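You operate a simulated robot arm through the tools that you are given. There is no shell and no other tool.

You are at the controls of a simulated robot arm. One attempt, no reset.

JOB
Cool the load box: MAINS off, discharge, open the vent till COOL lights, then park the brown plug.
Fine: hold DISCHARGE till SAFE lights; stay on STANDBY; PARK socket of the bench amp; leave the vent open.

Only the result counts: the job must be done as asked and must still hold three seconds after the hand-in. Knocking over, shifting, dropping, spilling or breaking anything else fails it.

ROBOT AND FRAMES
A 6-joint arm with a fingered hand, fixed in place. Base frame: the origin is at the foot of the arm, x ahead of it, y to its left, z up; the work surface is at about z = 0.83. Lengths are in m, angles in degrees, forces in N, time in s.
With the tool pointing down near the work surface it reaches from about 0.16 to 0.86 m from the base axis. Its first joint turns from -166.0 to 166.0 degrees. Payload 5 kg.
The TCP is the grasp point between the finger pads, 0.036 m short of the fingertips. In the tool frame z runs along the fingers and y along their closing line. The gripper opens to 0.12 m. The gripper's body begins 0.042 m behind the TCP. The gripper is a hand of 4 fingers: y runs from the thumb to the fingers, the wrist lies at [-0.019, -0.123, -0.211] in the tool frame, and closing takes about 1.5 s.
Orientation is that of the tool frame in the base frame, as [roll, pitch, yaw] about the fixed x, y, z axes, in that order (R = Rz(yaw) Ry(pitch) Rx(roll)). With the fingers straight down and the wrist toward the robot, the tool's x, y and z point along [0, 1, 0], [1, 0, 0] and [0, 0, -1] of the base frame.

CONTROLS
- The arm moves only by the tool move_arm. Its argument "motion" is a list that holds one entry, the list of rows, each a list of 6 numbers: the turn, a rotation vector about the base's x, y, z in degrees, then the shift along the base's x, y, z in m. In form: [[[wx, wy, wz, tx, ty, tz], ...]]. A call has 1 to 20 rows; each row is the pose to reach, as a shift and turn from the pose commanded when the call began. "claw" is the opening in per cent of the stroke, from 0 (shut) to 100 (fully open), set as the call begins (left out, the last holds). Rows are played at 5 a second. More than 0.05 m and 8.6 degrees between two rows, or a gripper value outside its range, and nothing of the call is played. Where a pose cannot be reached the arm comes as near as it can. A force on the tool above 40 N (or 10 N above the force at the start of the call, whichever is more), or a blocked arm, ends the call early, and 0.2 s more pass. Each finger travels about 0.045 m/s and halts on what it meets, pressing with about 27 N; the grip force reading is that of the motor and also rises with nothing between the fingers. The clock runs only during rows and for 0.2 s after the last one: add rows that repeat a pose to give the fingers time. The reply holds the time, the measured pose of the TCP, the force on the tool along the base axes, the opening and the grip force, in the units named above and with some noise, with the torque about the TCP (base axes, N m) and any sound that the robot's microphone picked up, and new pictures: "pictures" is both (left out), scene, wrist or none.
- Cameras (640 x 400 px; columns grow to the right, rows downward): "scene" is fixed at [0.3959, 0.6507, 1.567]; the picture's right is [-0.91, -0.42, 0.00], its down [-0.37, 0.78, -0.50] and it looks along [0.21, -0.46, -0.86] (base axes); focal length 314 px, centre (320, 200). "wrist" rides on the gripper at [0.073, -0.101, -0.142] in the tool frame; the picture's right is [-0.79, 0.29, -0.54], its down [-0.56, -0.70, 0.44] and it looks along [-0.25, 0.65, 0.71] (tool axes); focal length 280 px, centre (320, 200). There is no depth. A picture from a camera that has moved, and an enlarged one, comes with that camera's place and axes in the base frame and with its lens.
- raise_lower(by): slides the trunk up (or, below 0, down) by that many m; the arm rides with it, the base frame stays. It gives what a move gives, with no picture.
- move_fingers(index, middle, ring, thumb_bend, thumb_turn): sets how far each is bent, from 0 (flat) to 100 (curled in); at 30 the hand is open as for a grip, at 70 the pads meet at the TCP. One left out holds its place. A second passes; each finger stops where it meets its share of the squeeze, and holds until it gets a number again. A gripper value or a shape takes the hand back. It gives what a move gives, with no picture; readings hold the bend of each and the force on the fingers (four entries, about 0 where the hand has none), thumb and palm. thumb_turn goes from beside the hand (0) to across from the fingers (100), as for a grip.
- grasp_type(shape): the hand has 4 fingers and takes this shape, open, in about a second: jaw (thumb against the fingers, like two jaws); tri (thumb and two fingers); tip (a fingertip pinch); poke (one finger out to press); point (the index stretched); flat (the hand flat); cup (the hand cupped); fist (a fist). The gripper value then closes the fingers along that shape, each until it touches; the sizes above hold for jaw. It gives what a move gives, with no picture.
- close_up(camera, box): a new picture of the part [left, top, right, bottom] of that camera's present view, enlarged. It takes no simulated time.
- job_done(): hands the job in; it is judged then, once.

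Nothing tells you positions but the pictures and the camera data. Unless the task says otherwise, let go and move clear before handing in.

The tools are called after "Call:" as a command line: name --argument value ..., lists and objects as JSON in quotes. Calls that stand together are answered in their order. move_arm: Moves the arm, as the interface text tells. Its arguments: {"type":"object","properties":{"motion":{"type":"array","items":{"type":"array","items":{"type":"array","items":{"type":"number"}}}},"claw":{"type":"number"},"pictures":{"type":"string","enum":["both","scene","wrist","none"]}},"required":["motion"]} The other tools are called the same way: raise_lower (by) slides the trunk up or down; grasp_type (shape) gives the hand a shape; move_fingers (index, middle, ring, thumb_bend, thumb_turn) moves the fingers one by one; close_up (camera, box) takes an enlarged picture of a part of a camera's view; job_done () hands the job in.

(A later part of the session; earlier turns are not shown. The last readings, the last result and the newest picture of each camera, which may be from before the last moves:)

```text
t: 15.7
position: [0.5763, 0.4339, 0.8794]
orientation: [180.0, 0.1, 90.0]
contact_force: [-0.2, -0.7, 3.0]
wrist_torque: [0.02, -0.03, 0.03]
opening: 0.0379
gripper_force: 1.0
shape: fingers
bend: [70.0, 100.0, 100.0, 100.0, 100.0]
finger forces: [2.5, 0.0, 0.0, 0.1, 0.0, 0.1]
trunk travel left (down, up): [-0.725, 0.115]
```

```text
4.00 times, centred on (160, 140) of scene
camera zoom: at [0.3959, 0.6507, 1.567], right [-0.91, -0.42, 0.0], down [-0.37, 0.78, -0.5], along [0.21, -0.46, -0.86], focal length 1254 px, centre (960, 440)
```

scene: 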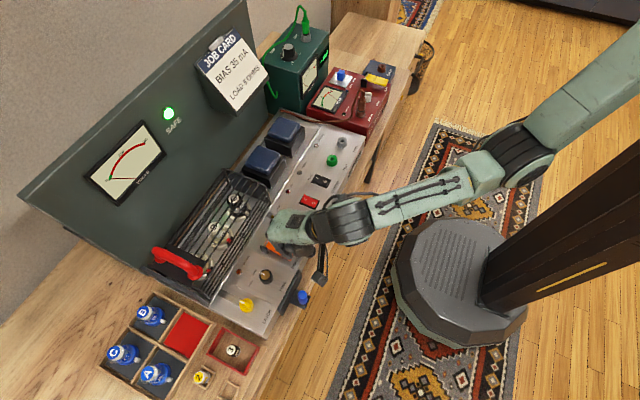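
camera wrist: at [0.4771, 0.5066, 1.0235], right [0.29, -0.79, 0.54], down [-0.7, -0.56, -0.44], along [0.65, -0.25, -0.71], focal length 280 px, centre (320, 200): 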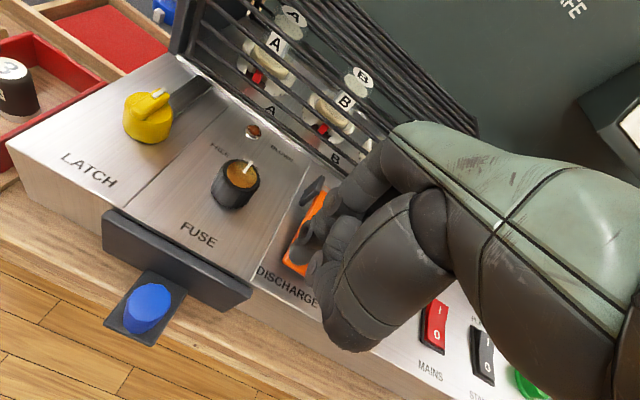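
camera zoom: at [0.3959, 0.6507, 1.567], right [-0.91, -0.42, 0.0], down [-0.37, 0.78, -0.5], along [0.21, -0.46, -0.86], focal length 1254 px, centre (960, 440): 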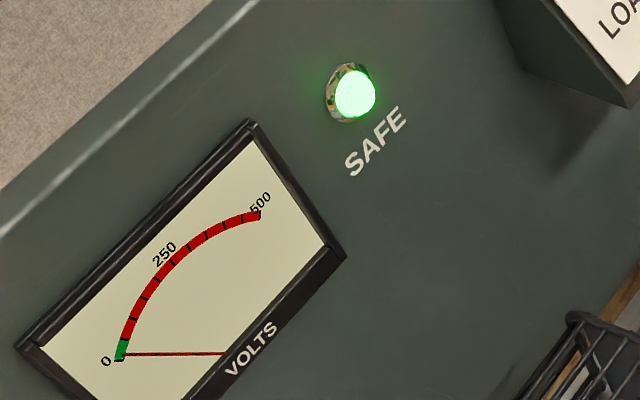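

SAFE is lit and the voltage is near zero. I'll hold a moment longer, then rise and travel toward the load box to look at the vent.

Call:
move_arm --motion '[[[0, 0, 0, 0, 0, 0], [0, 0, 0, 0, 0, 0], [0, 0, 0, 0, 0, 0], [0, 0, 0, 0, 0, 0], [0, 0, 0, 0, 0, 0], [0, 0, 0, 0, 0, 0.02], [0, 0, 0, 0, 0, 0.06], [0, 0, 0, 0, 0, 0.1], [0, 0, 0, 0, 0, 0.14], [0, 0, 0, 0, 0, 0.18], [0, 0, 0, 0, -0.03, 0.2], [0, 0, 0, 0, -0.07, 0.21], [0, 0, 0, 0, -0.11, 0.21], [0, 0, 0, 0, -0.15, 0.21], [0, 0, 0, 0, -0.19, 0.21], [0, 0, 0, 0, -0.23, 0.21], [0, 0, 0, 0, -0.27, 0.21], [0, 0, 0, 0, -0.31, 0.21], [0, 0, 0, 0, -0.35, 0.21], [0, 0, 0, 0, -0.38, 0.21]]]'

Call:
close_up --camera "wrist" --box '[0, 160, 384, 400]'

Call:
close_up --camera "scene" --box '[80, 90, 240, 190]'

Call:
close_up --camera "scene" --box '[230, 130, 390, 230]'

```text
t: 19.9
position: [0.5777, 0.0523, 1.0884]
orientation: [-180.0, -0.1, 90.0]
contact_force: [-0.9, -0.1, 0.5]
wrist_torque: [0.0, 0.0, 0.02]
opening: 0.0382
gripper_force: 0.1
shape: fingers
bend: [70.0, 100.0, 100.0, 100.0, 100.0]
finger forces: [0.0, 0.0, 0.1, 0.0, 0.0, 0.0]
trunk travel left (down, up): [-0.725, 0.115]
camera wrist: at [0.4764, 0.1245, 1.2321], right [0.29, -0.79, 0.54], down [-0.7, -0.56, -0.44], along [0.65, -0.25, -0.71], focal length 280 px, centre (320, 200)
```

scene: 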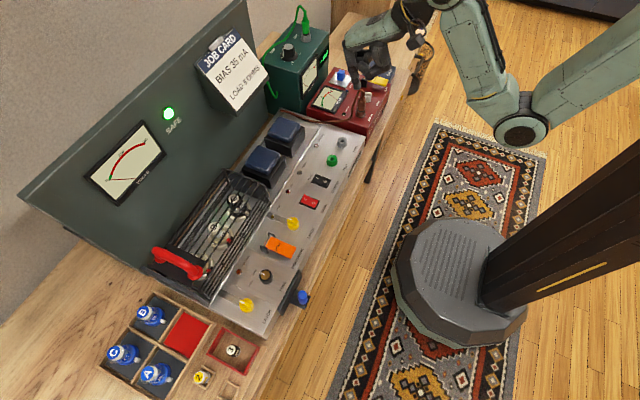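
wrist: 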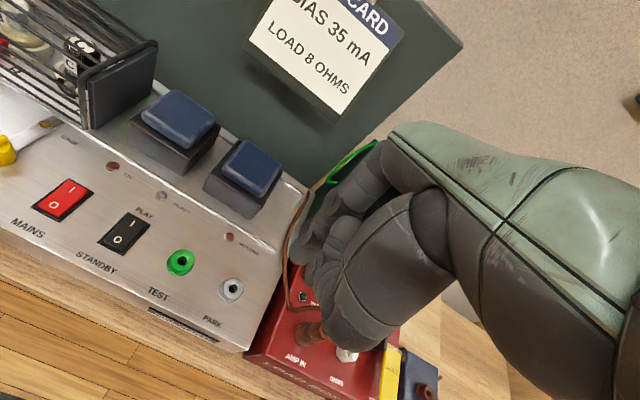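

```text
1.67 times, centred on (192, 280) of wrist
camera zoom: at [0.4764, 0.1245, 1.2321], right [0.29, -0.79, 0.54], down [-0.7, -0.56, -0.44], along [0.65, -0.25, -0.71], focal length 467 px, centre (533, 67)
```

zoom: 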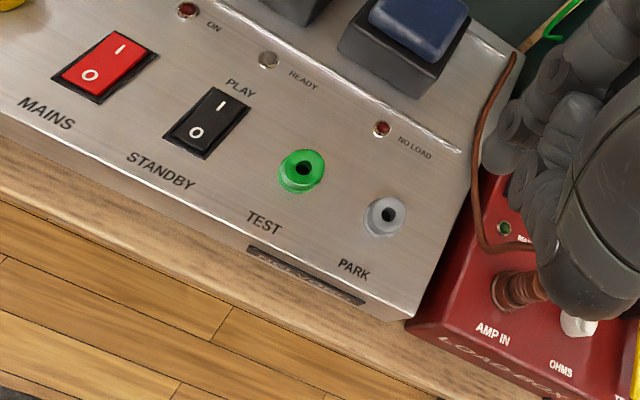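

```text
4.00 times, centred on (160, 140) of scene
camera zoom: at [0.3959, 0.6507, 1.567], right [-0.91, -0.42, 0.0], down [-0.37, 0.78, -0.5], along [0.21, -0.46, -0.86], focal length 1254 px, centre (960, 440)
```

zoom: 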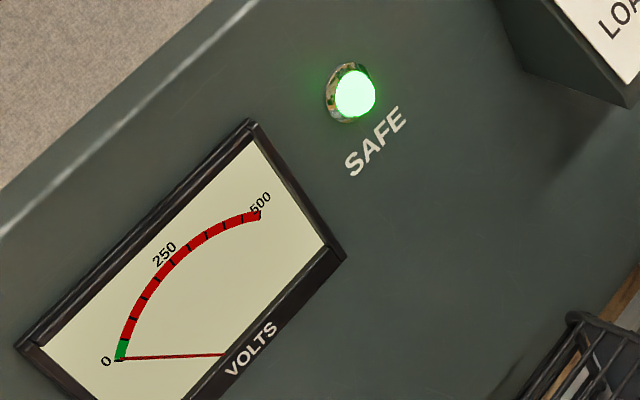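

```text
4.00 times, centred on (310, 180) of scene
camera zoom: at [0.3959, 0.6507, 1.567], right [-0.91, -0.42, 0.0], down [-0.37, 0.78, -0.5], along [0.21, -0.46, -0.86], focal length 1254 px, centre (360, 280)
```

zoom: 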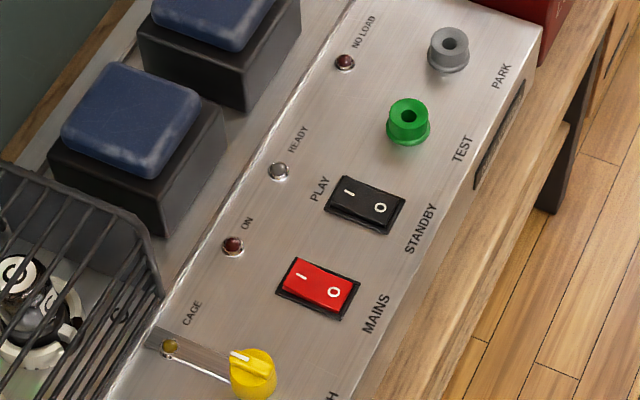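

SAFE stays lit, MAINS off, STANDBY selected. Now I'll slide further right so the wrist camera sees the load box and its vent.

Call:
move_arm --motion '[[[0, 0, 0, 0, -0.04, 0], [0, 0, 0, 0, -0.08, 0], [0, 0, 0, 0, -0.12, 0], [0, 0, 0, 0, -0.16, 0], [0, 0, 0, 0, -0.18, 0], [0, 0, 0, 0, -0.18, 0]]]'

Call:
close_up --camera "wrist" --box '[100, 140, 356, 300]'

Call:
close_up --camera "scene" --box '[290, 40, 418, 120]'

```text
t: 21.3
position: [0.5781, -0.1274, 1.0873]
orientation: [179.9, 0.0, 90.1]
contact_force: [-0.1, 0.3, 0.8]
wrist_torque: [0.01, 0.0, -0.01]
opening: 0.038
gripper_force: 0.0
shape: fingers
bend: [70.0, 100.0, 100.0, 100.0, 100.0]
finger forces: [0.0, 0.0, 0.0, 0.0, 0.0, 0.1]
trunk travel left (down, up): [-0.725, 0.115]
camera wrist: at [0.4776, -0.055, 1.2319], right [0.29, -0.79, 0.54], down [-0.7, -0.56, -0.44], along [0.65, -0.25, -0.71], focal length 280 px, centre (320, 200)
```

scene: 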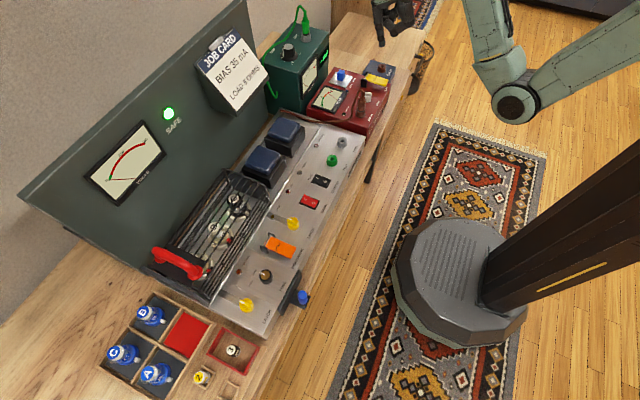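
wrist: 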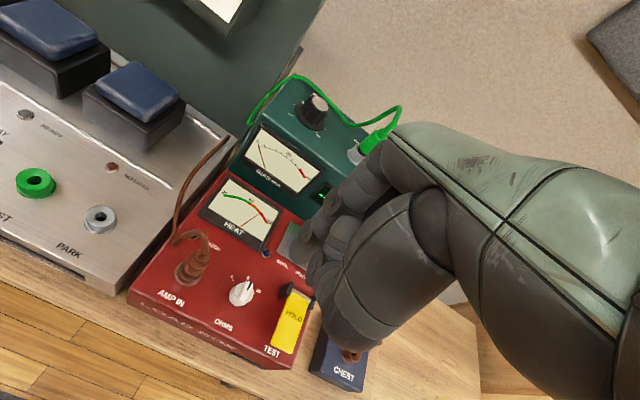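

```text
2.50 times, centred on (228, 220) of wrist
camera zoom: at [0.4776, -0.055, 1.2319], right [0.29, -0.79, 0.54], down [-0.7, -0.56, -0.44], along [0.65, -0.25, -0.71], focal length 701 px, centre (550, 150)
```

zoom: 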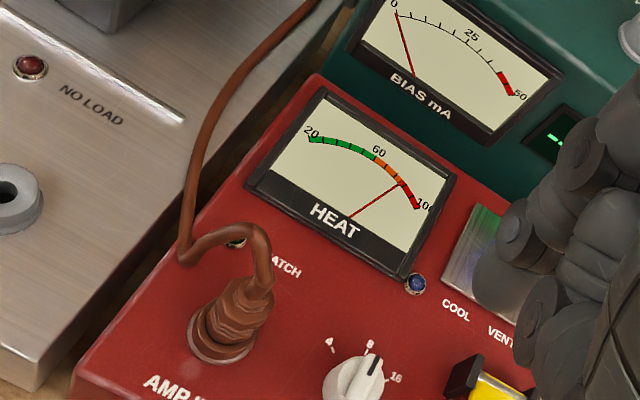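

```text
5.00 times, centred on (354, 80) of scene
camera zoom: at [0.3959, 0.6507, 1.567], right [-0.91, -0.42, 0.0], down [-0.37, 0.78, -0.5], along [0.21, -0.46, -0.86], focal length 1568 px, centre (150, 800)
```

zoom: 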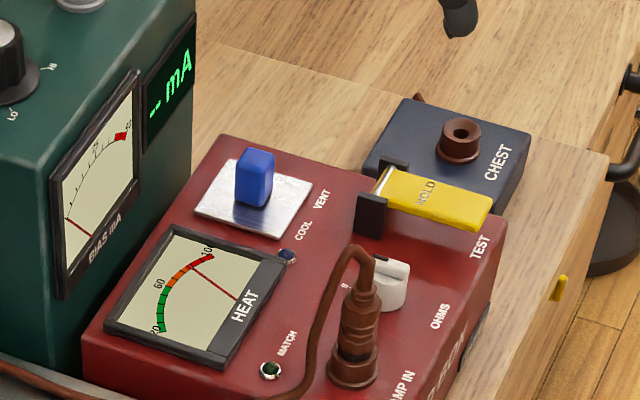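

Call:
move_arm --motion '[[[0, 0, 0, 0, -0.04, 0], [0, 0, 0, 0, -0.08, 0], [0, 0, 0, 0, -0.1, 0], [0, 0, 0, 0, -0.1, 0]]]' --pictures "wrist"

Call:
close_up --camera "wrist" --box '[60, 130, 316, 290]'

```text
t: 22.3
position: [0.5784, -0.2264, 1.0906]
orientation: [180.0, 0.1, 89.9]
contact_force: [-0.5, 0.2, -0.3]
wrist_torque: [-0.01, 0.01, 0.0]
opening: 0.0381
gripper_force: 0.0
shape: fingers
bend: [70.0, 100.0, 100.0, 100.0, 100.0]
finger forces: [0.0, 0.1, 0.0, 0.0, 0.0, 0.0]
trunk travel left (down, up): [-0.725, 0.115]
camera wrist: at [0.4783, -0.1535, 1.2339], right [0.29, -0.79, 0.54], down [-0.7, -0.56, -0.44], along [0.65, -0.25, -0.71], focal length 280 px, centre (320, 200)
```

wrist: 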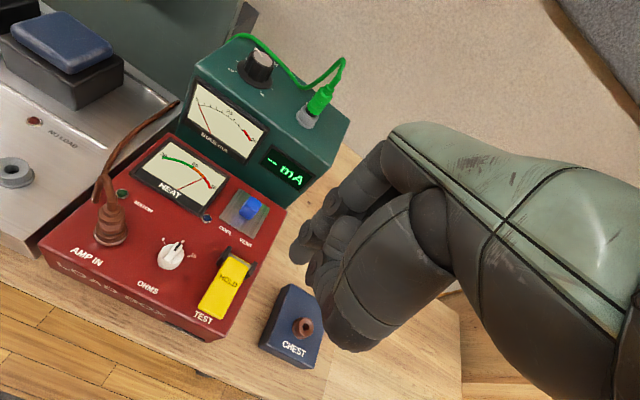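

```text
2.50 times, centred on (188, 210) of wrist
camera zoom: at [0.4783, -0.1535, 1.2339], right [0.29, -0.79, 0.54], down [-0.7, -0.56, -0.44], along [0.65, -0.25, -0.71], focal length 701 px, centre (650, 175)
```

zoom: 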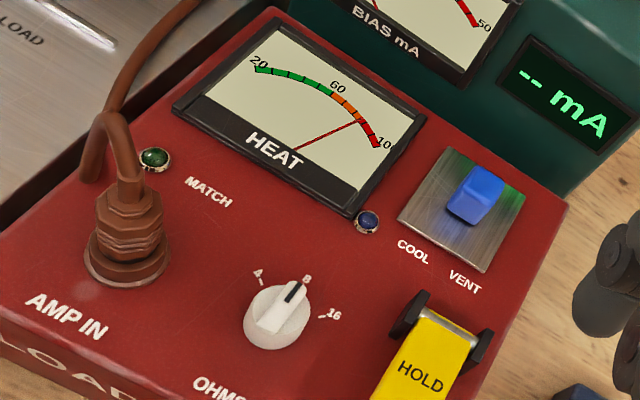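

The load box top is at z≈0.86; the vent (silver plate with blue tab) is at about (0.707, −0.182), the AMP IN plug at about (0.592, −0.066). I'll get a closer look at the vent to see how it moves.

Call:
move_arm --motion '[[[0, 0, 0, 0.01, -0.01, -0.03], [0, 0, 0, 0.02, -0.02, -0.06], [0, 0, 0, 0.03, -0.03, -0.09], [0, 0, 0, 0.04, -0.03, -0.1], [0, 0, 0, 0.04, -0.03, -0.1]]]'

Call:
close_up --camera "wrist" --box '[150, 110, 310, 210]'

Call:
close_up --camera "scene" --box '[310, 55, 390, 105]'

```text
t: 23.5
position: [0.6182, -0.2569, 0.9884]
orientation: [180.0, 0.0, 90.0]
contact_force: [-0.2, 0.8, 1.1]
wrist_torque: [0.0, -0.02, 0.0]
opening: 0.0382
gripper_force: 0.0
shape: fingers
bend: [70.0, 100.0, 100.0, 100.0, 100.0]
finger forces: [0.1, 0.1, 0.0, 0.0, 0.1, 0.1]
trunk travel left (down, up): [-0.725, 0.115]
camera wrist: at [0.5168, -0.1834, 1.1319], right [0.29, -0.79, 0.54], down [-0.7, -0.56, -0.44], along [0.65, -0.25, -0.71], focal length 280 px, centre (320, 200)
```

scene: 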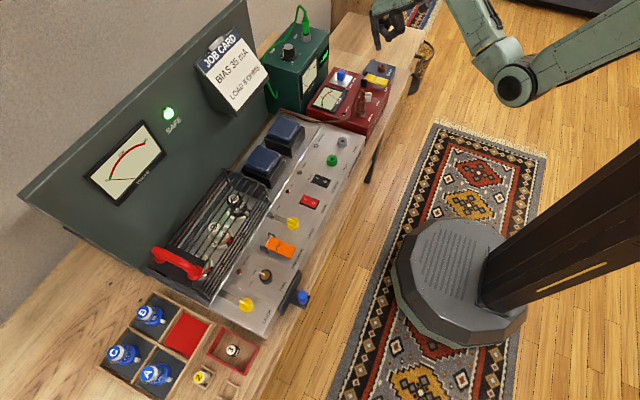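
wrist: 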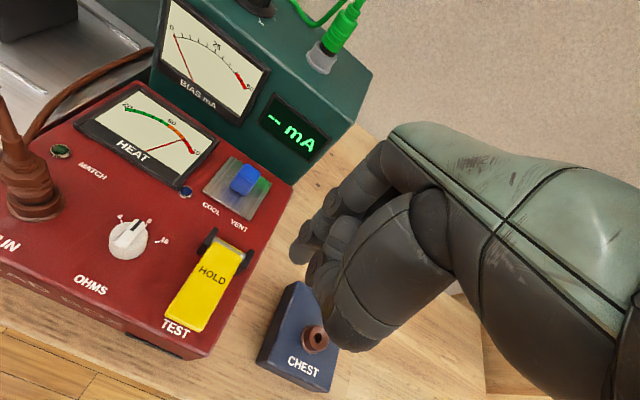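

```text
4.00 times, centred on (230, 160) of wrist
camera zoom: at [0.5168, -0.1834, 1.1319], right [0.29, -0.79, 0.54], down [-0.7, -0.56, -0.44], along [0.65, -0.25, -0.71], focal length 1122 px, centre (680, 360)
```

zoom: 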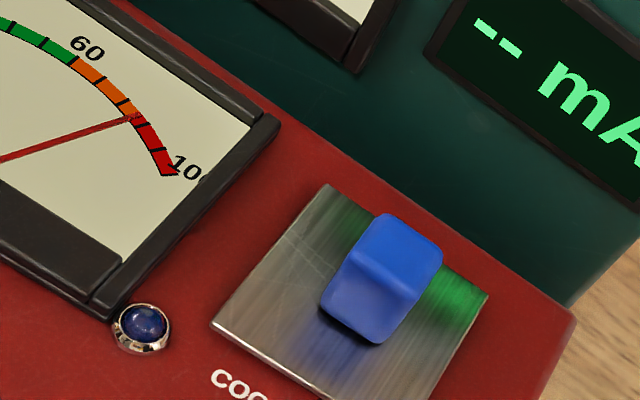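

```text
8.00 times, centred on (350, 80) of scene
camera zoom: at [0.3959, 0.6507, 1.567], right [-0.91, -0.42, 0.0], down [-0.37, 0.78, -0.5], along [0.21, -0.46, -0.86], focal length 2508 px, centre (80, 1160)
```

zoom: 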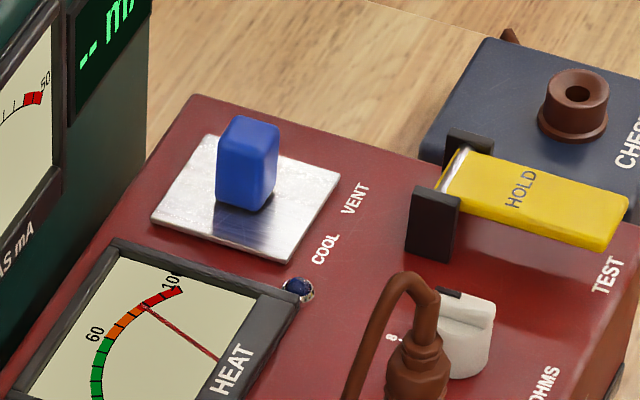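

The vent looks like a silver plate with a blue tab at its centre, with the green meter box close behind. I'll check clearances around it.

Call:
close_up --camera "wrist" --box '[120, 0, 440, 200]'

Call:
close_up --camera "scene" --box '[250, 0, 442, 120]'

```text
2.00 times, centred on (280, 100) of wrist
camera zoom: at [0.5168, -0.1834, 1.1319], right [0.29, -0.79, 0.54], down [-0.7, -0.56, -0.44], along [0.65, -0.25, -0.71], focal length 561 px, centre (400, 400)
```

zoom: 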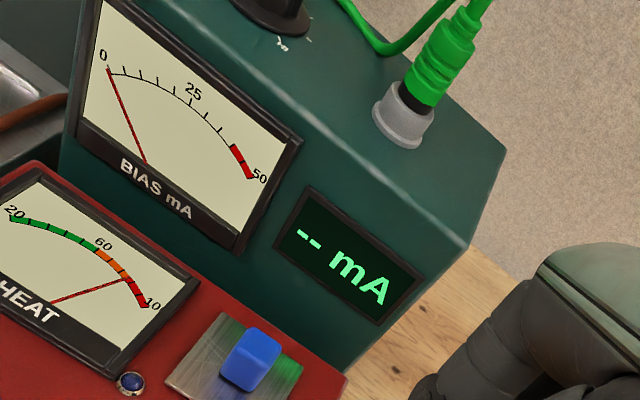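

```text
3.33 times, centred on (346, 60) of scene
camera zoom: at [0.3959, 0.6507, 1.567], right [-0.91, -0.42, 0.0], down [-0.37, 0.78, -0.5], along [0.21, -0.46, -0.86], focal length 1045 px, centre (233, 667)
```

zoom: 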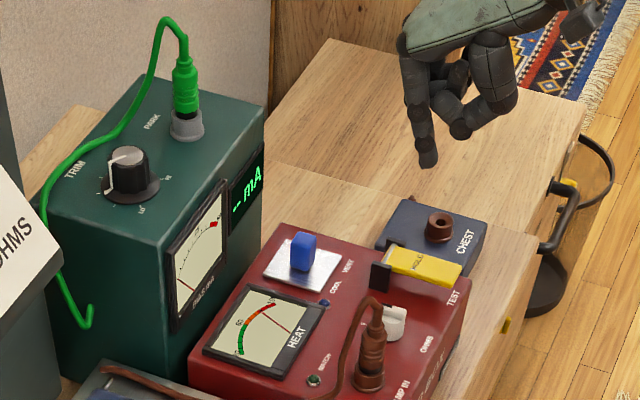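

The green box front face is at x≈0.80, so there is enough room behind the vent. I'll use a stretched index ("point") to nudge the tab, and first check where the fingertip ends up.

Call:
grasp_type --shape "point"

Call:
move_arm --motion '[[[0, 0, 0, 0, 0, 0.02], [0, 0, 0, 0, 0, 0.02]]]'

Call:
close_up --camera "wrist" --box '[200, 100, 456, 260]'

Call:
close_up --camera "scene" --box '[340, 0, 436, 60]'

```text
t: 24.4
position: [0.6179, -0.2554, 0.9891]
orientation: [-180.0, 0.0, 89.9]
contact_force: [-0.3, -0.1, -0.6]
wrist_torque: [0.03, -0.02, 0.01]
opening: 0.0
gripper_force: 0.1
shape: point
bend: [19.0, 100.0, 100.0, 99.0, 87.0]
finger forces: [0.1, 0.0, 0.0, 0.0, 0.1, 0.0]
trunk travel left (down, up): [-0.725, 0.115]
```

```text
t: 25.0
position: [0.6178, -0.2556, 1.0093]
orientation: [179.9, 0.0, 90.1]
contact_force: [0.2, -0.8, -0.6]
wrist_torque: [-0.02, 0.03, -0.01]
opening: 0.0002
gripper_force: 0.0
shape: point
bend: [19.0, 100.0, 100.0, 99.0, 87.0]
finger forces: [0.0, 0.1, 0.0, 0.1, 0.0, 0.0]
trunk travel left (down, up): [-0.725, 0.115]
camera wrist: at [0.5176, -0.1829, 1.1529], right [0.29, -0.79, 0.54], down [-0.7, -0.56, -0.44], along [0.65, -0.25, -0.71], focal length 280 px, centre (320, 200)
```

scene: 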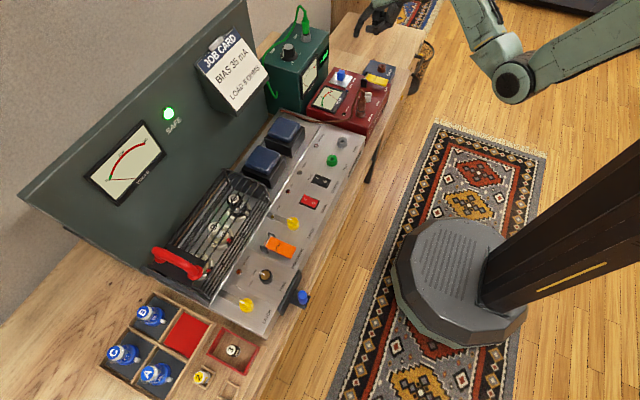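
wrist: 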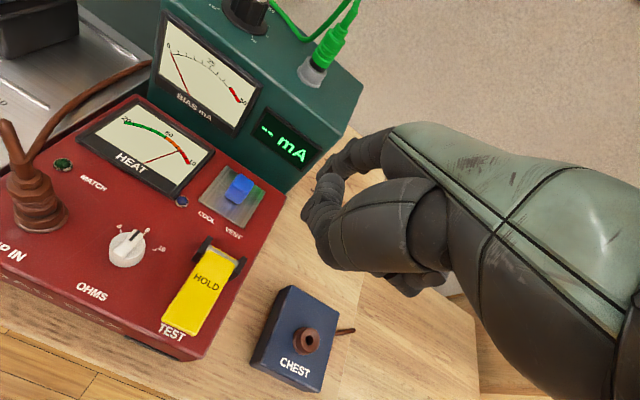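

```text
2.50 times, centred on (328, 180) of wrist
camera zoom: at [0.5176, -0.1829, 1.1529], right [0.29, -0.79, 0.54], down [-0.7, -0.56, -0.44], along [0.65, -0.25, -0.71], focal length 701 px, centre (300, 250)
```

zoom: 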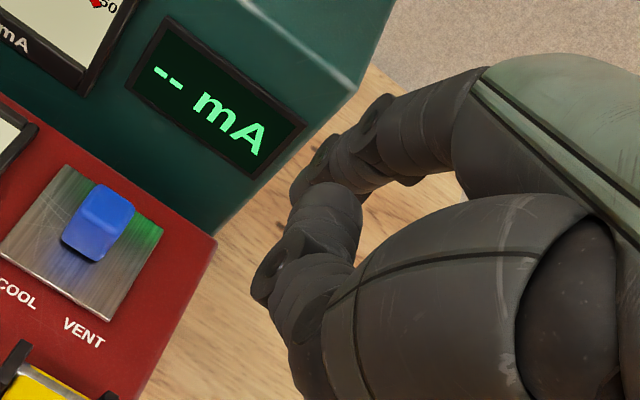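

```text
6.67 times, centred on (388, 30) of scene
camera zoom: at [0.3959, 0.6507, 1.567], right [-0.91, -0.42, 0.0], down [-0.37, 0.78, -0.5], along [0.21, -0.46, -0.86], focal length 2090 px, centre (-133, 1333)
```

zoom: 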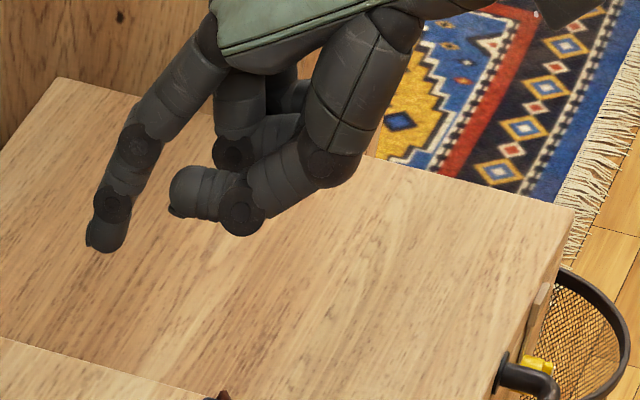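

Call:
move_fingers --index 45 --middle 100 --ring 100 --thumb_bend 100 --thumb_turn 60

Call:
move_arm --motion '[[[0, 0, 0, 0, 0, 0.01], [0, 0, 0, 0, 0, 0.01]]]'

Call:
close_up --camera "wrist" --box '[200, 100, 456, 260]'

Call:
close_up --camera "scene" --box '[340, 0, 436, 60]'

```text
t: 26.0
position: [0.6174, -0.2555, 1.0089]
orientation: [180.0, 0.0, 90.0]
contact_force: [0.1, -0.2, -0.2]
wrist_torque: [0.0, -0.02, 0.01]
opening: 0.0424
gripper_force: 0.0
shape: fingers
bend: [45.0, 100.0, 100.0, 100.0, 62.0]
finger forces: [0.0, 0.0, 0.0, 0.0, 0.0, 0.0]
trunk travel left (down, up): [-0.725, 0.115]
```

```text
t: 26.6
position: [0.6179, -0.2567, 1.0188]
orientation: [180.0, 0.1, 90.1]
contact_force: [-1.1, 0.9, -0.5]
wrist_torque: [-0.01, -0.03, -0.01]
opening: 0.0427
gripper_force: 0.2
shape: fingers
bend: [45.0, 100.0, 100.0, 100.0, 62.0]
finger forces: [0.1, 0.1, 0.2, 0.0, 0.1, 0.1]
trunk travel left (down, up): [-0.725, 0.115]
camera wrist: at [0.5172, -0.1834, 1.1617], right [0.29, -0.79, 0.54], down [-0.7, -0.56, -0.44], along [0.65, -0.25, -0.71], focal length 280 px, centre (320, 200)
```

scene: 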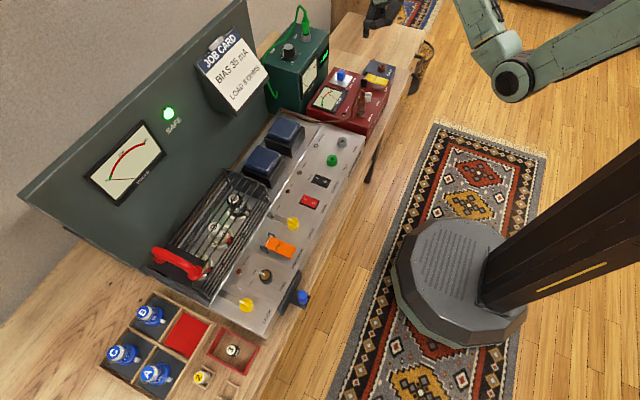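
wrist: 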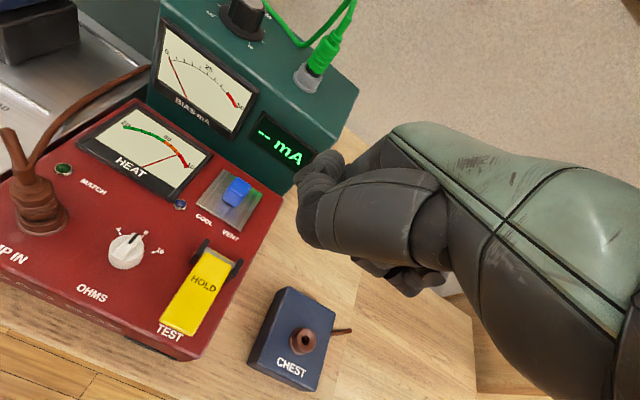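

```text
2.50 times, centred on (328, 180) of wrist
camera zoom: at [0.5172, -0.1834, 1.1617], right [0.29, -0.79, 0.54], down [-0.7, -0.56, -0.44], along [0.65, -0.25, -0.71], focal length 701 px, centre (300, 250)
```

zoom: 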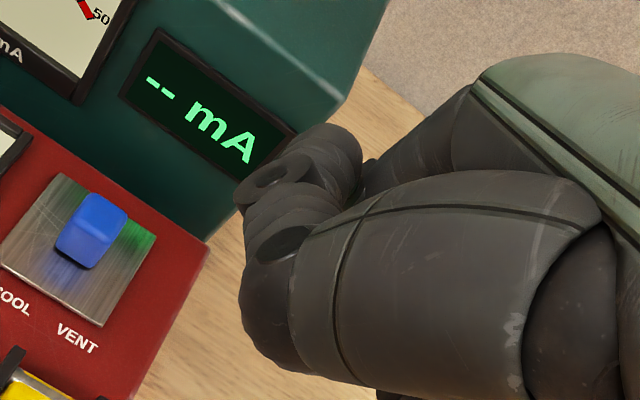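

```text
6.67 times, centred on (388, 30) of scene
camera zoom: at [0.3959, 0.6507, 1.567], right [-0.91, -0.42, 0.0], down [-0.37, 0.78, -0.5], along [0.21, -0.46, -0.86], focal length 2090 px, centre (-133, 1333)
```

zoom: 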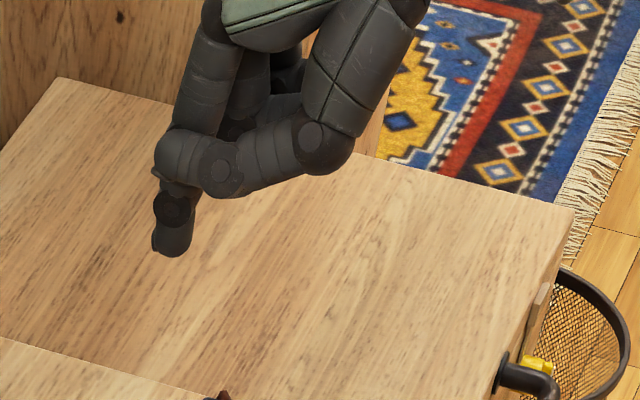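

Call:
close_up --camera "wrist" --box '[190, 160, 286, 220]'

Call:
close_up --camera "scene" --box '[320, 62, 368, 92]'

```text
6.67 times, centred on (238, 190) of wrist
camera zoom: at [0.5172, -0.1834, 1.1617], right [0.29, -0.79, 0.54], down [-0.7, -0.56, -0.44], along [0.65, -0.25, -0.71], focal length 1869 px, centre (867, 267)
```

zoom: 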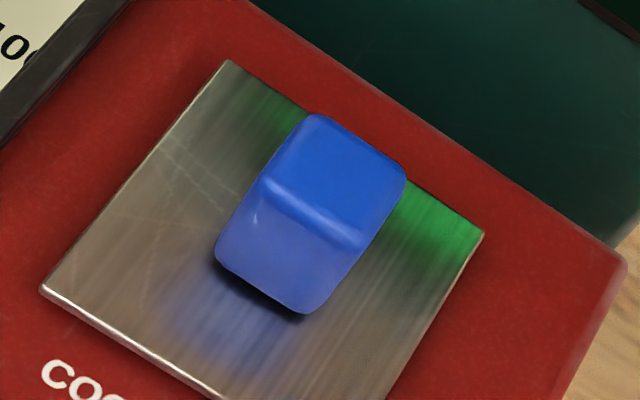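

```text
13.33 times, centred on (344, 77) of scene
camera zoom: at [0.3959, 0.6507, 1.567], right [-0.91, -0.42, 0.0], down [-0.37, 0.78, -0.5], along [0.21, -0.46, -0.86], focal length 4181 px, centre (0, 1840)
```

zoom: 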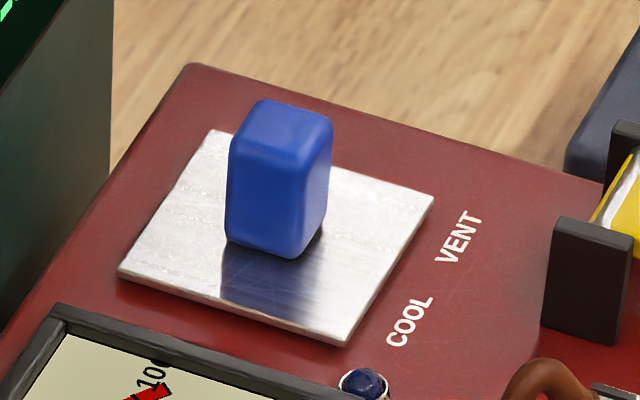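

I'll set the poke finger again and come down just in front (robot side) of the blue tab, then nudge gently to learn which way it moves.

Call:
move_fingers --index 70 --middle 100 --ring 100 --thumb_bend 100 --thumb_turn 100

Call:
move_arm --motion '[[[0, 0, 0, 0.01, 0.02, 0], [0, 0, 0, 0.03, 0.04, -0.01], [0, 0, 0, 0.05, 0.067, -0.02], [0, 0, 0, 0.055, 0.067, -0.05], [0, 0, 0, 0.055, 0.067, -0.07], [0, 0, 0, 0.055, 0.067, -0.07]]]'

Call:
close_up --camera "wrist" --box '[200, 160, 360, 260]'

Call:
close_up --camera "scene" --box '[310, 40, 406, 100]'

```text
t: 27.6
position: [0.6183, -0.2566, 1.0185]
orientation: [-179.9, 0.1, 90.0]
contact_force: [-0.7, -0.1, -0.5]
wrist_torque: [0.03, 0.03, 0.05]
opening: 0.0354
gripper_force: 0.0
shape: fingers
bend: [62.0, 100.0, 100.0, 98.0, 95.0]
finger forces: [0.0, 0.0, 0.1, 0.0, 0.0, 0.0]
trunk travel left (down, up): [-0.725, 0.115]
```

```text
t: 29.0
position: [0.6708, -0.1878, 0.9479]
orientation: [180.0, 0.0, 89.8]
contact_force: [0.4, 0.1, 1.2]
wrist_torque: [0.04, -0.01, 0.04]
opening: 0.0351
gripper_force: 0.0
shape: fingers
bend: [62.0, 100.0, 100.0, 98.0, 95.0]
finger forces: [0.0, 0.1, 0.1, 0.0, 0.0, 0.0]
trunk travel left (down, up): [-0.725, 0.115]
camera wrist: at [0.5709, -0.1153, 1.0915], right [0.29, -0.79, 0.54], down [-0.7, -0.56, -0.44], along [0.65, -0.25, -0.71], focal length 280 px, centre (320, 200)
```

scene: 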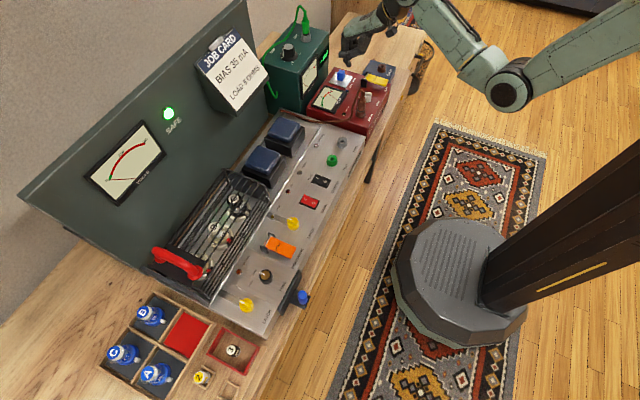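
wrist: 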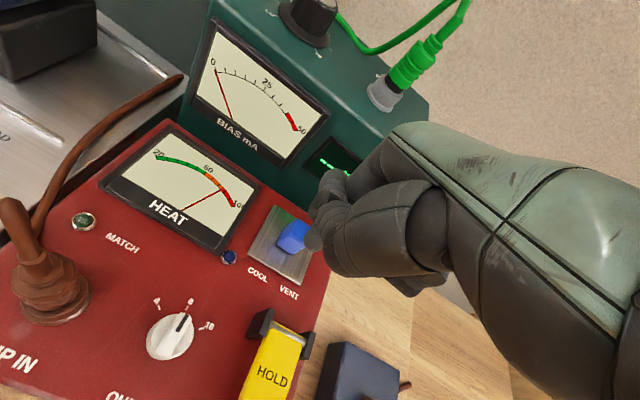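

```text
4.00 times, centred on (280, 210) of wrist
camera zoom: at [0.5709, -0.1153, 1.0915], right [0.29, -0.79, 0.54], down [-0.7, -0.56, -0.44], along [0.65, -0.25, -0.71], focal length 1122 px, centre (480, 160)
```

zoom: 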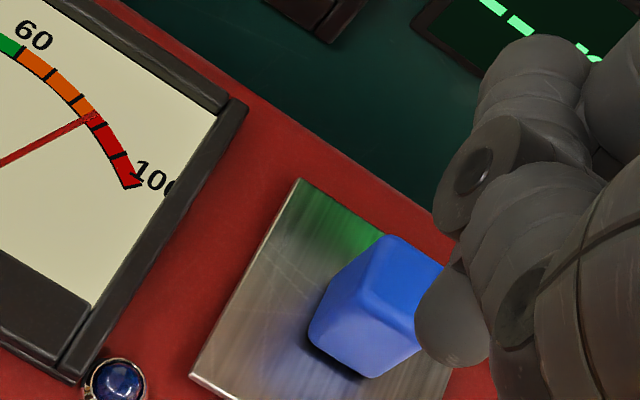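

```text
6.67 times, centred on (358, 70) of scene
camera zoom: at [0.3959, 0.6507, 1.567], right [-0.91, -0.42, 0.0], down [-0.37, 0.78, -0.5], along [0.21, -0.46, -0.86], focal length 2090 px, centre (67, 1067)
```

zoom: 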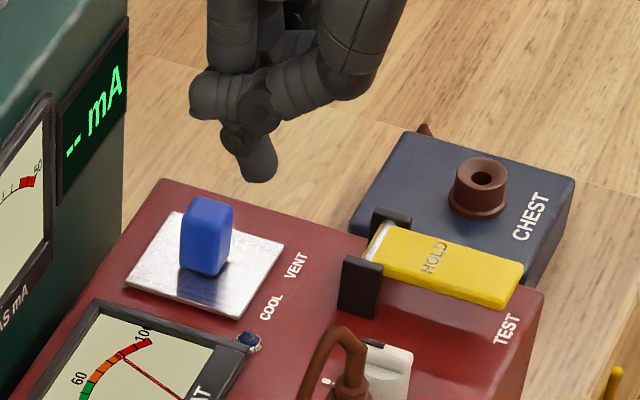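

The thumb ended up in front of the index; I'll raise a little and re-form the clean poke shape.

Call:
move_arm --motion '[[[0, 0, 0, 0, 0, 0.03], [0, 0, 0, 0, 0, 0.06], [0, 0, 0, 0, 0, 0.06]]]' --pictures "none"

Call:
move_fingers --thumb_bend 30 --thumb_turn 100

Call:
grasp_type --shape "poke"

Call:
move_fingers --middle 100 --ring 100

Call:
move_arm --motion '[[[0, 0, 0, 0, 0, -0.03], [0, 0, 0, 0, 0, -0.06], [0, 0, 0, 0, 0, -0.06]]]'

Call:
close_up --camera "wrist" --box '[200, 160, 360, 260]'

Call:
close_up --camera "scene" --box '[310, 40, 406, 100]'

```text
t: 29.8
position: [0.6723, -0.1892, 1.0098]
orientation: [179.9, -0.1, 89.9]
contact_force: [0.2, -0.3, 0.6]
wrist_torque: [0.0, 0.0, 0.02]
opening: 0.0352
gripper_force: 0.1
shape: fingers
bend: [62.0, 100.0, 100.0, 98.0, 95.0]
finger forces: [0.0, 0.1, 0.0, 0.0, 0.0, 0.0]
trunk travel left (down, up): [-0.725, 0.115]
```

```text
t: 30.8
position: [0.6729, -0.1893, 1.0108]
orientation: [179.9, 0.0, 90.0]
contact_force: [-0.5, -0.6, 0.9]
wrist_torque: [0.0, -0.01, -0.03]
opening: 0.0634
gripper_force: 0.0
shape: fingers
bend: [70.0, 100.0, 100.0, 30.0, 98.0]
finger forces: [0.0, 0.0, 0.1, 0.0, 0.0, 0.0]
trunk travel left (down, up): [-0.725, 0.115]
```

```text
t: 31.7
position: [0.6723, -0.1893, 1.0102]
orientation: [-180.0, 0.0, 90.0]
contact_force: [-0.5, 0.1, 0.5]
wrist_torque: [0.02, 0.01, 0.04]
opening: 0.0
gripper_force: 0.0
shape: poke
bend: [70.0, 70.0, 99.0, 100.0, 100.0]
finger forces: [0.1, 0.0, 0.0, 0.1, 0.0, 0.0]
trunk travel left (down, up): [-0.725, 0.115]
```

```text
t: 32.7
position: [0.673, -0.1898, 1.0108]
orientation: [-180.0, 0.0, 90.0]
contact_force: [-0.6, -0.6, 0.2]
wrist_torque: [0.0, -0.01, -0.05]
opening: 0.0383
gripper_force: 0.1
shape: fingers
bend: [70.0, 100.0, 100.0, 100.0, 100.0]
finger forces: [0.0, 0.0, 0.0, 0.2, 0.0, 0.0]
trunk travel left (down, up): [-0.725, 0.115]
```

```text
t: 33.5
position: [0.6719, -0.1901, 0.9505]
orientation: [-180.0, 0.0, 90.1]
contact_force: [-0.2, 0.2, 0.7]
wrist_torque: [-0.02, 0.0, 0.01]
opening: 0.0383
gripper_force: 0.1
shape: fingers
bend: [70.0, 100.0, 100.0, 100.0, 100.0]
finger forces: [0.0, 0.0, 0.0, 0.1, 0.0, 0.0]
trunk travel left (down, up): [-0.725, 0.115]
camera wrist: at [0.5711, -0.1171, 1.0927], right [0.29, -0.79, 0.54], down [-0.7, -0.56, -0.44], along [0.65, -0.25, -0.71], focal length 280 px, centre (320, 200)
```

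scene: 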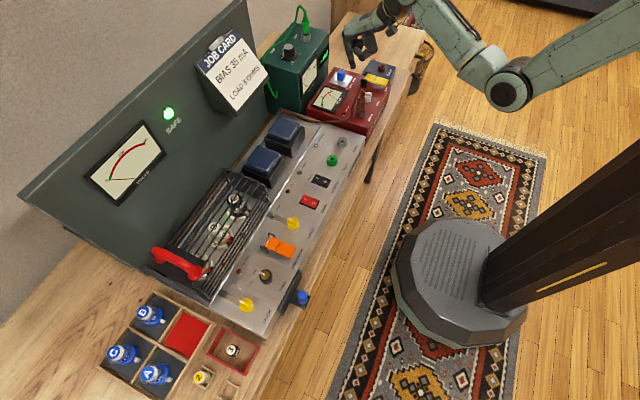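
wrist: 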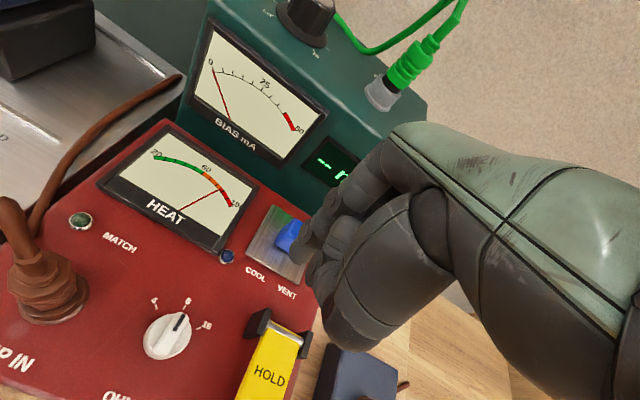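

```text
4.00 times, centred on (280, 210) of wrist
camera zoom: at [0.5711, -0.1171, 1.0927], right [0.29, -0.79, 0.54], down [-0.7, -0.56, -0.44], along [0.65, -0.25, -0.71], focal length 1122 px, centre (480, 160)
```

zoom: 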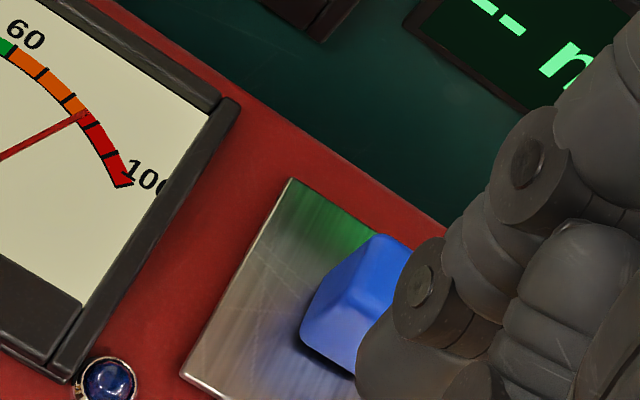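

```text
6.67 times, centred on (358, 70) of scene
camera zoom: at [0.3959, 0.6507, 1.567], right [-0.91, -0.42, 0.0], down [-0.37, 0.78, -0.5], along [0.21, -0.46, -0.86], focal length 2090 px, centre (67, 1067)
```

zoom: 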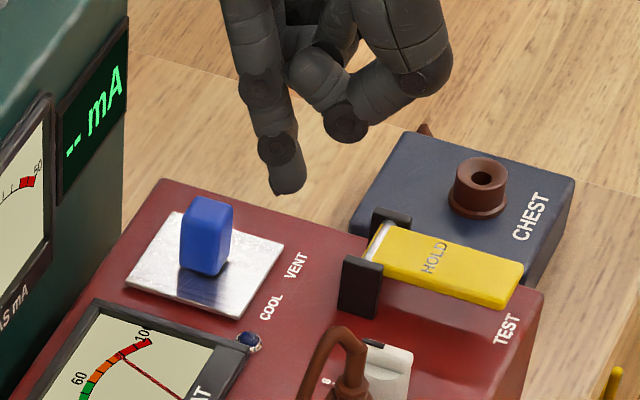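

Now the finger hangs cleanly in front of the tab. I'll lower it beside the tab and ease forward.

Call:
move_arm --motion '[[[0, 0, 0, 0, 0, -0.015], [0, 0, 0, 0, 0, -0.03], [0, 0, 0, 0, 0, -0.035], [0, 0, 0, 0.005, 0, -0.035], [0, 0, 0, 0.01, 0, -0.035], [0, 0, 0, 0.01, 0, -0.035]]]'

Call:
close_up --camera "scene" --box '[310, 40, 406, 100]'

Call:
close_up --camera "wrist" --box '[200, 160, 360, 260]'

```text
t: 34.9
position: [0.6824, -0.1895, 0.9144]
orientation: [180.0, 0.0, 89.9]
contact_force: [0.5, 0.6, 0.2]
wrist_torque: [0.02, -0.01, -0.01]
opening: 0.0381
gripper_force: 0.1
shape: fingers
bend: [70.0, 100.0, 100.0, 100.0, 100.0]
finger forces: [0.0, 0.1, 0.1, 0.0, 0.0, 0.0]
trunk travel left (down, up): [-0.725, 0.115]
camera wrist: at [0.5822, -0.1176, 1.0572], right [0.29, -0.79, 0.54], down [-0.7, -0.56, -0.44], along [0.65, -0.25, -0.71], focal length 280 px, centre (320, 200)
```

scene: 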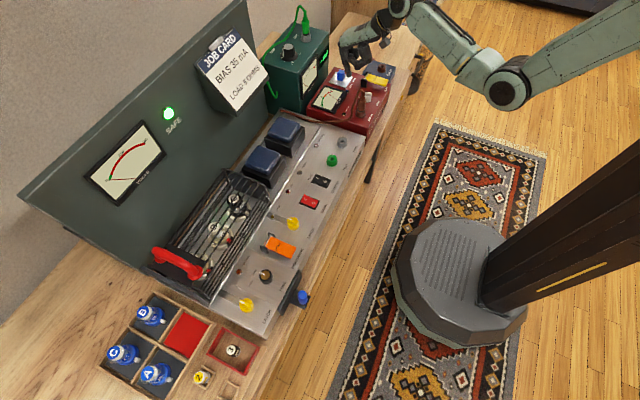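
wrist: 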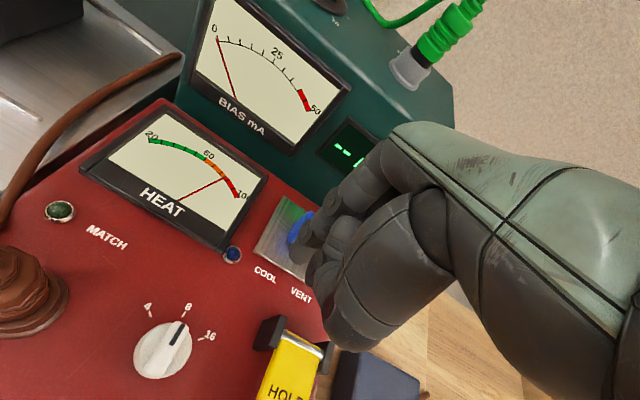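

```text
6.67 times, centred on (358, 70) of scene
camera zoom: at [0.3959, 0.6507, 1.567], right [-0.91, -0.42, 0.0], down [-0.37, 0.78, -0.5], along [0.21, -0.46, -0.86], focal length 2090 px, centre (67, 1067)
```

zoom: 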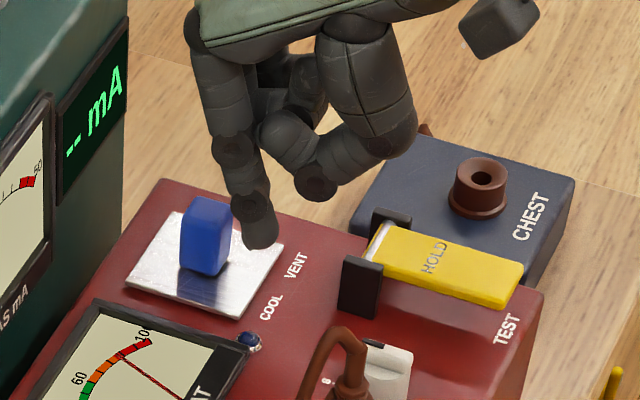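

```text
4.00 times, centred on (280, 210) of wrist
camera zoom: at [0.5822, -0.1176, 1.0572], right [0.29, -0.79, 0.54], down [-0.7, -0.56, -0.44], along [0.65, -0.25, -0.71], focal length 1122 px, centre (480, 160)
```

zoom: 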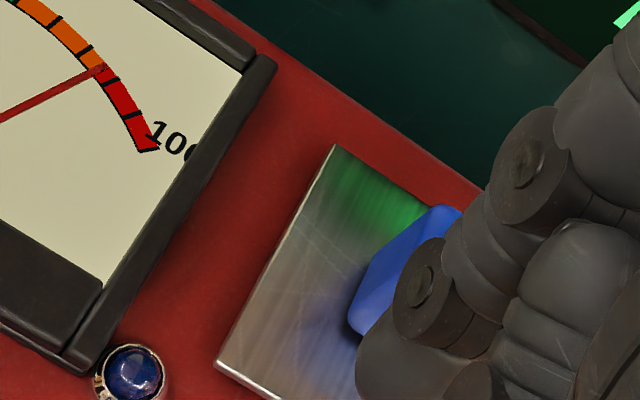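

Call:
move_arm --motion '[[[0, 0, 0, 0.002, 0, 0], [0, 0, 0, 0.004, 0, 0], [0, 0, 0, 0.006, 0, 0], [0, 0, 0, 0.008, 0, 0], [0, 0, 0, 0.008, 0, 0]]]' --pictures "none"

Call:
close_up --camera "scene" --box '[310, 40, 406, 100]'

```text
t: 36.1
position: [0.6918, -0.1902, 0.9144]
orientation: [-179.9, 0.0, 90.0]
contact_force: [-0.1, -0.6, -1.2]
wrist_torque: [0.01, -0.01, -0.03]
opening: 0.0379
gripper_force: 0.1
shape: fingers
bend: [70.0, 100.0, 100.0, 100.0, 100.0]
finger forces: [0.0, 0.0, 0.1, 0.1, 0.1, 0.0]
trunk travel left (down, up): [-0.725, 0.115]
```

```text
6.67 times, centred on (358, 70) of scene
camera zoom: at [0.3959, 0.6507, 1.567], right [-0.91, -0.42, 0.0], down [-0.37, 0.78, -0.5], along [0.21, -0.46, -0.86], focal length 2090 px, centre (67, 1067)
```

zoom: 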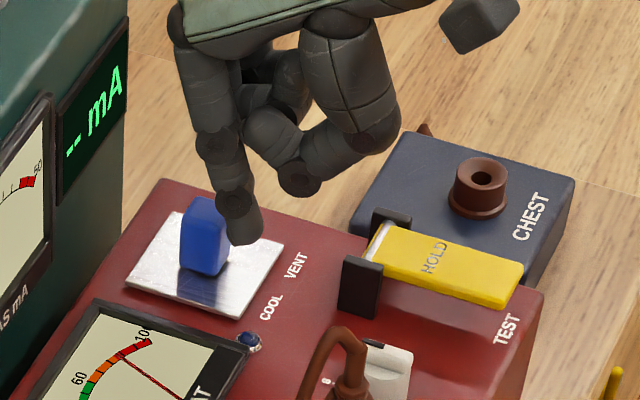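

No contact yet. I'll ease forward a few more millimetres in small steps.

Call:
move_arm --motion '[[[0, 0, 0, 0.001, 0, 0], [0, 0, 0, 0.002, 0, 0], [0, 0, 0, 0.003, 0, 0], [0, 0, 0, 0.004, 0, 0], [0, 0, 0, 0.004, 0, 0]]]' --pictures "none"

Call:
close_up --camera "scene" --box '[310, 40, 406, 100]'

```text
t: 37.3
position: [0.6947, -0.1888, 0.9147]
orientation: [-180.0, 0.0, 90.0]
contact_force: [-1.2, 0.0, -0.1]
wrist_torque: [0.0, 0.05, 0.03]
opening: 0.0374
gripper_force: 0.6
shape: fingers
bend: [70.0, 100.0, 100.0, 100.0, 100.0]
finger forces: [0.8, 0.0, 0.0, 0.0, 0.0, 0.0]
trunk travel left (down, up): [-0.725, 0.115]
```

```text
6.67 times, centred on (358, 70) of scene
camera zoom: at [0.3959, 0.6507, 1.567], right [-0.91, -0.42, 0.0], down [-0.37, 0.78, -0.5], along [0.21, -0.46, -0.86], focal length 2090 px, centre (67, 1067)
```

zoom: 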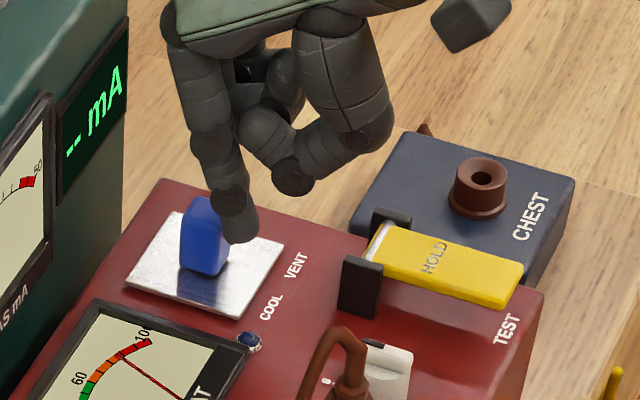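

Call:
move_arm --motion '[[[0, 0, 0, 0.001, 0, 0], [0, 0, 0, 0.002, 0, 0], [0, 0, 0, 0.003, 0, 0], [0, 0, 0, 0.003, 0, 0]]]' --pictures "none"

Call:
close_up --camera "scene" --box '[310, 40, 406, 100]'

```text
t: 38.3
position: [0.6974, -0.1893, 0.9147]
orientation: [-179.9, 0.1, 90.0]
contact_force: [-3.2, 0.1, 1.1]
wrist_torque: [0.05, 0.05, 0.02]
opening: 0.0365
gripper_force: 1.9
shape: fingers
bend: [70.0, 100.0, 100.0, 100.0, 100.0]
finger forces: [3.4, 0.0, 0.1, 0.0, 0.0, 0.0]
trunk travel left (down, up): [-0.725, 0.115]
```

```text
6.67 times, centred on (358, 70) of scene
camera zoom: at [0.3959, 0.6507, 1.567], right [-0.91, -0.42, 0.0], down [-0.37, 0.78, -0.5], along [0.21, -0.46, -0.86], focal length 2090 px, centre (67, 1067)
```

zoom: 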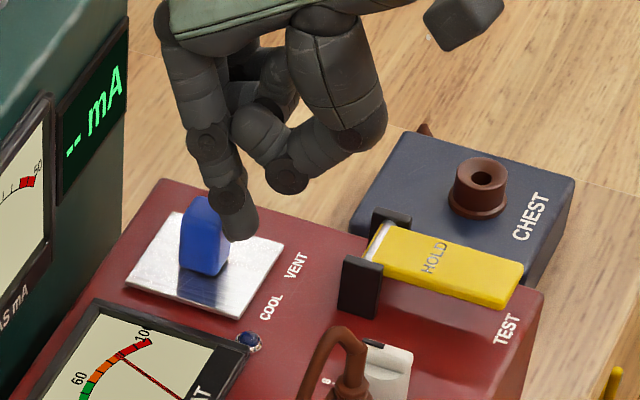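

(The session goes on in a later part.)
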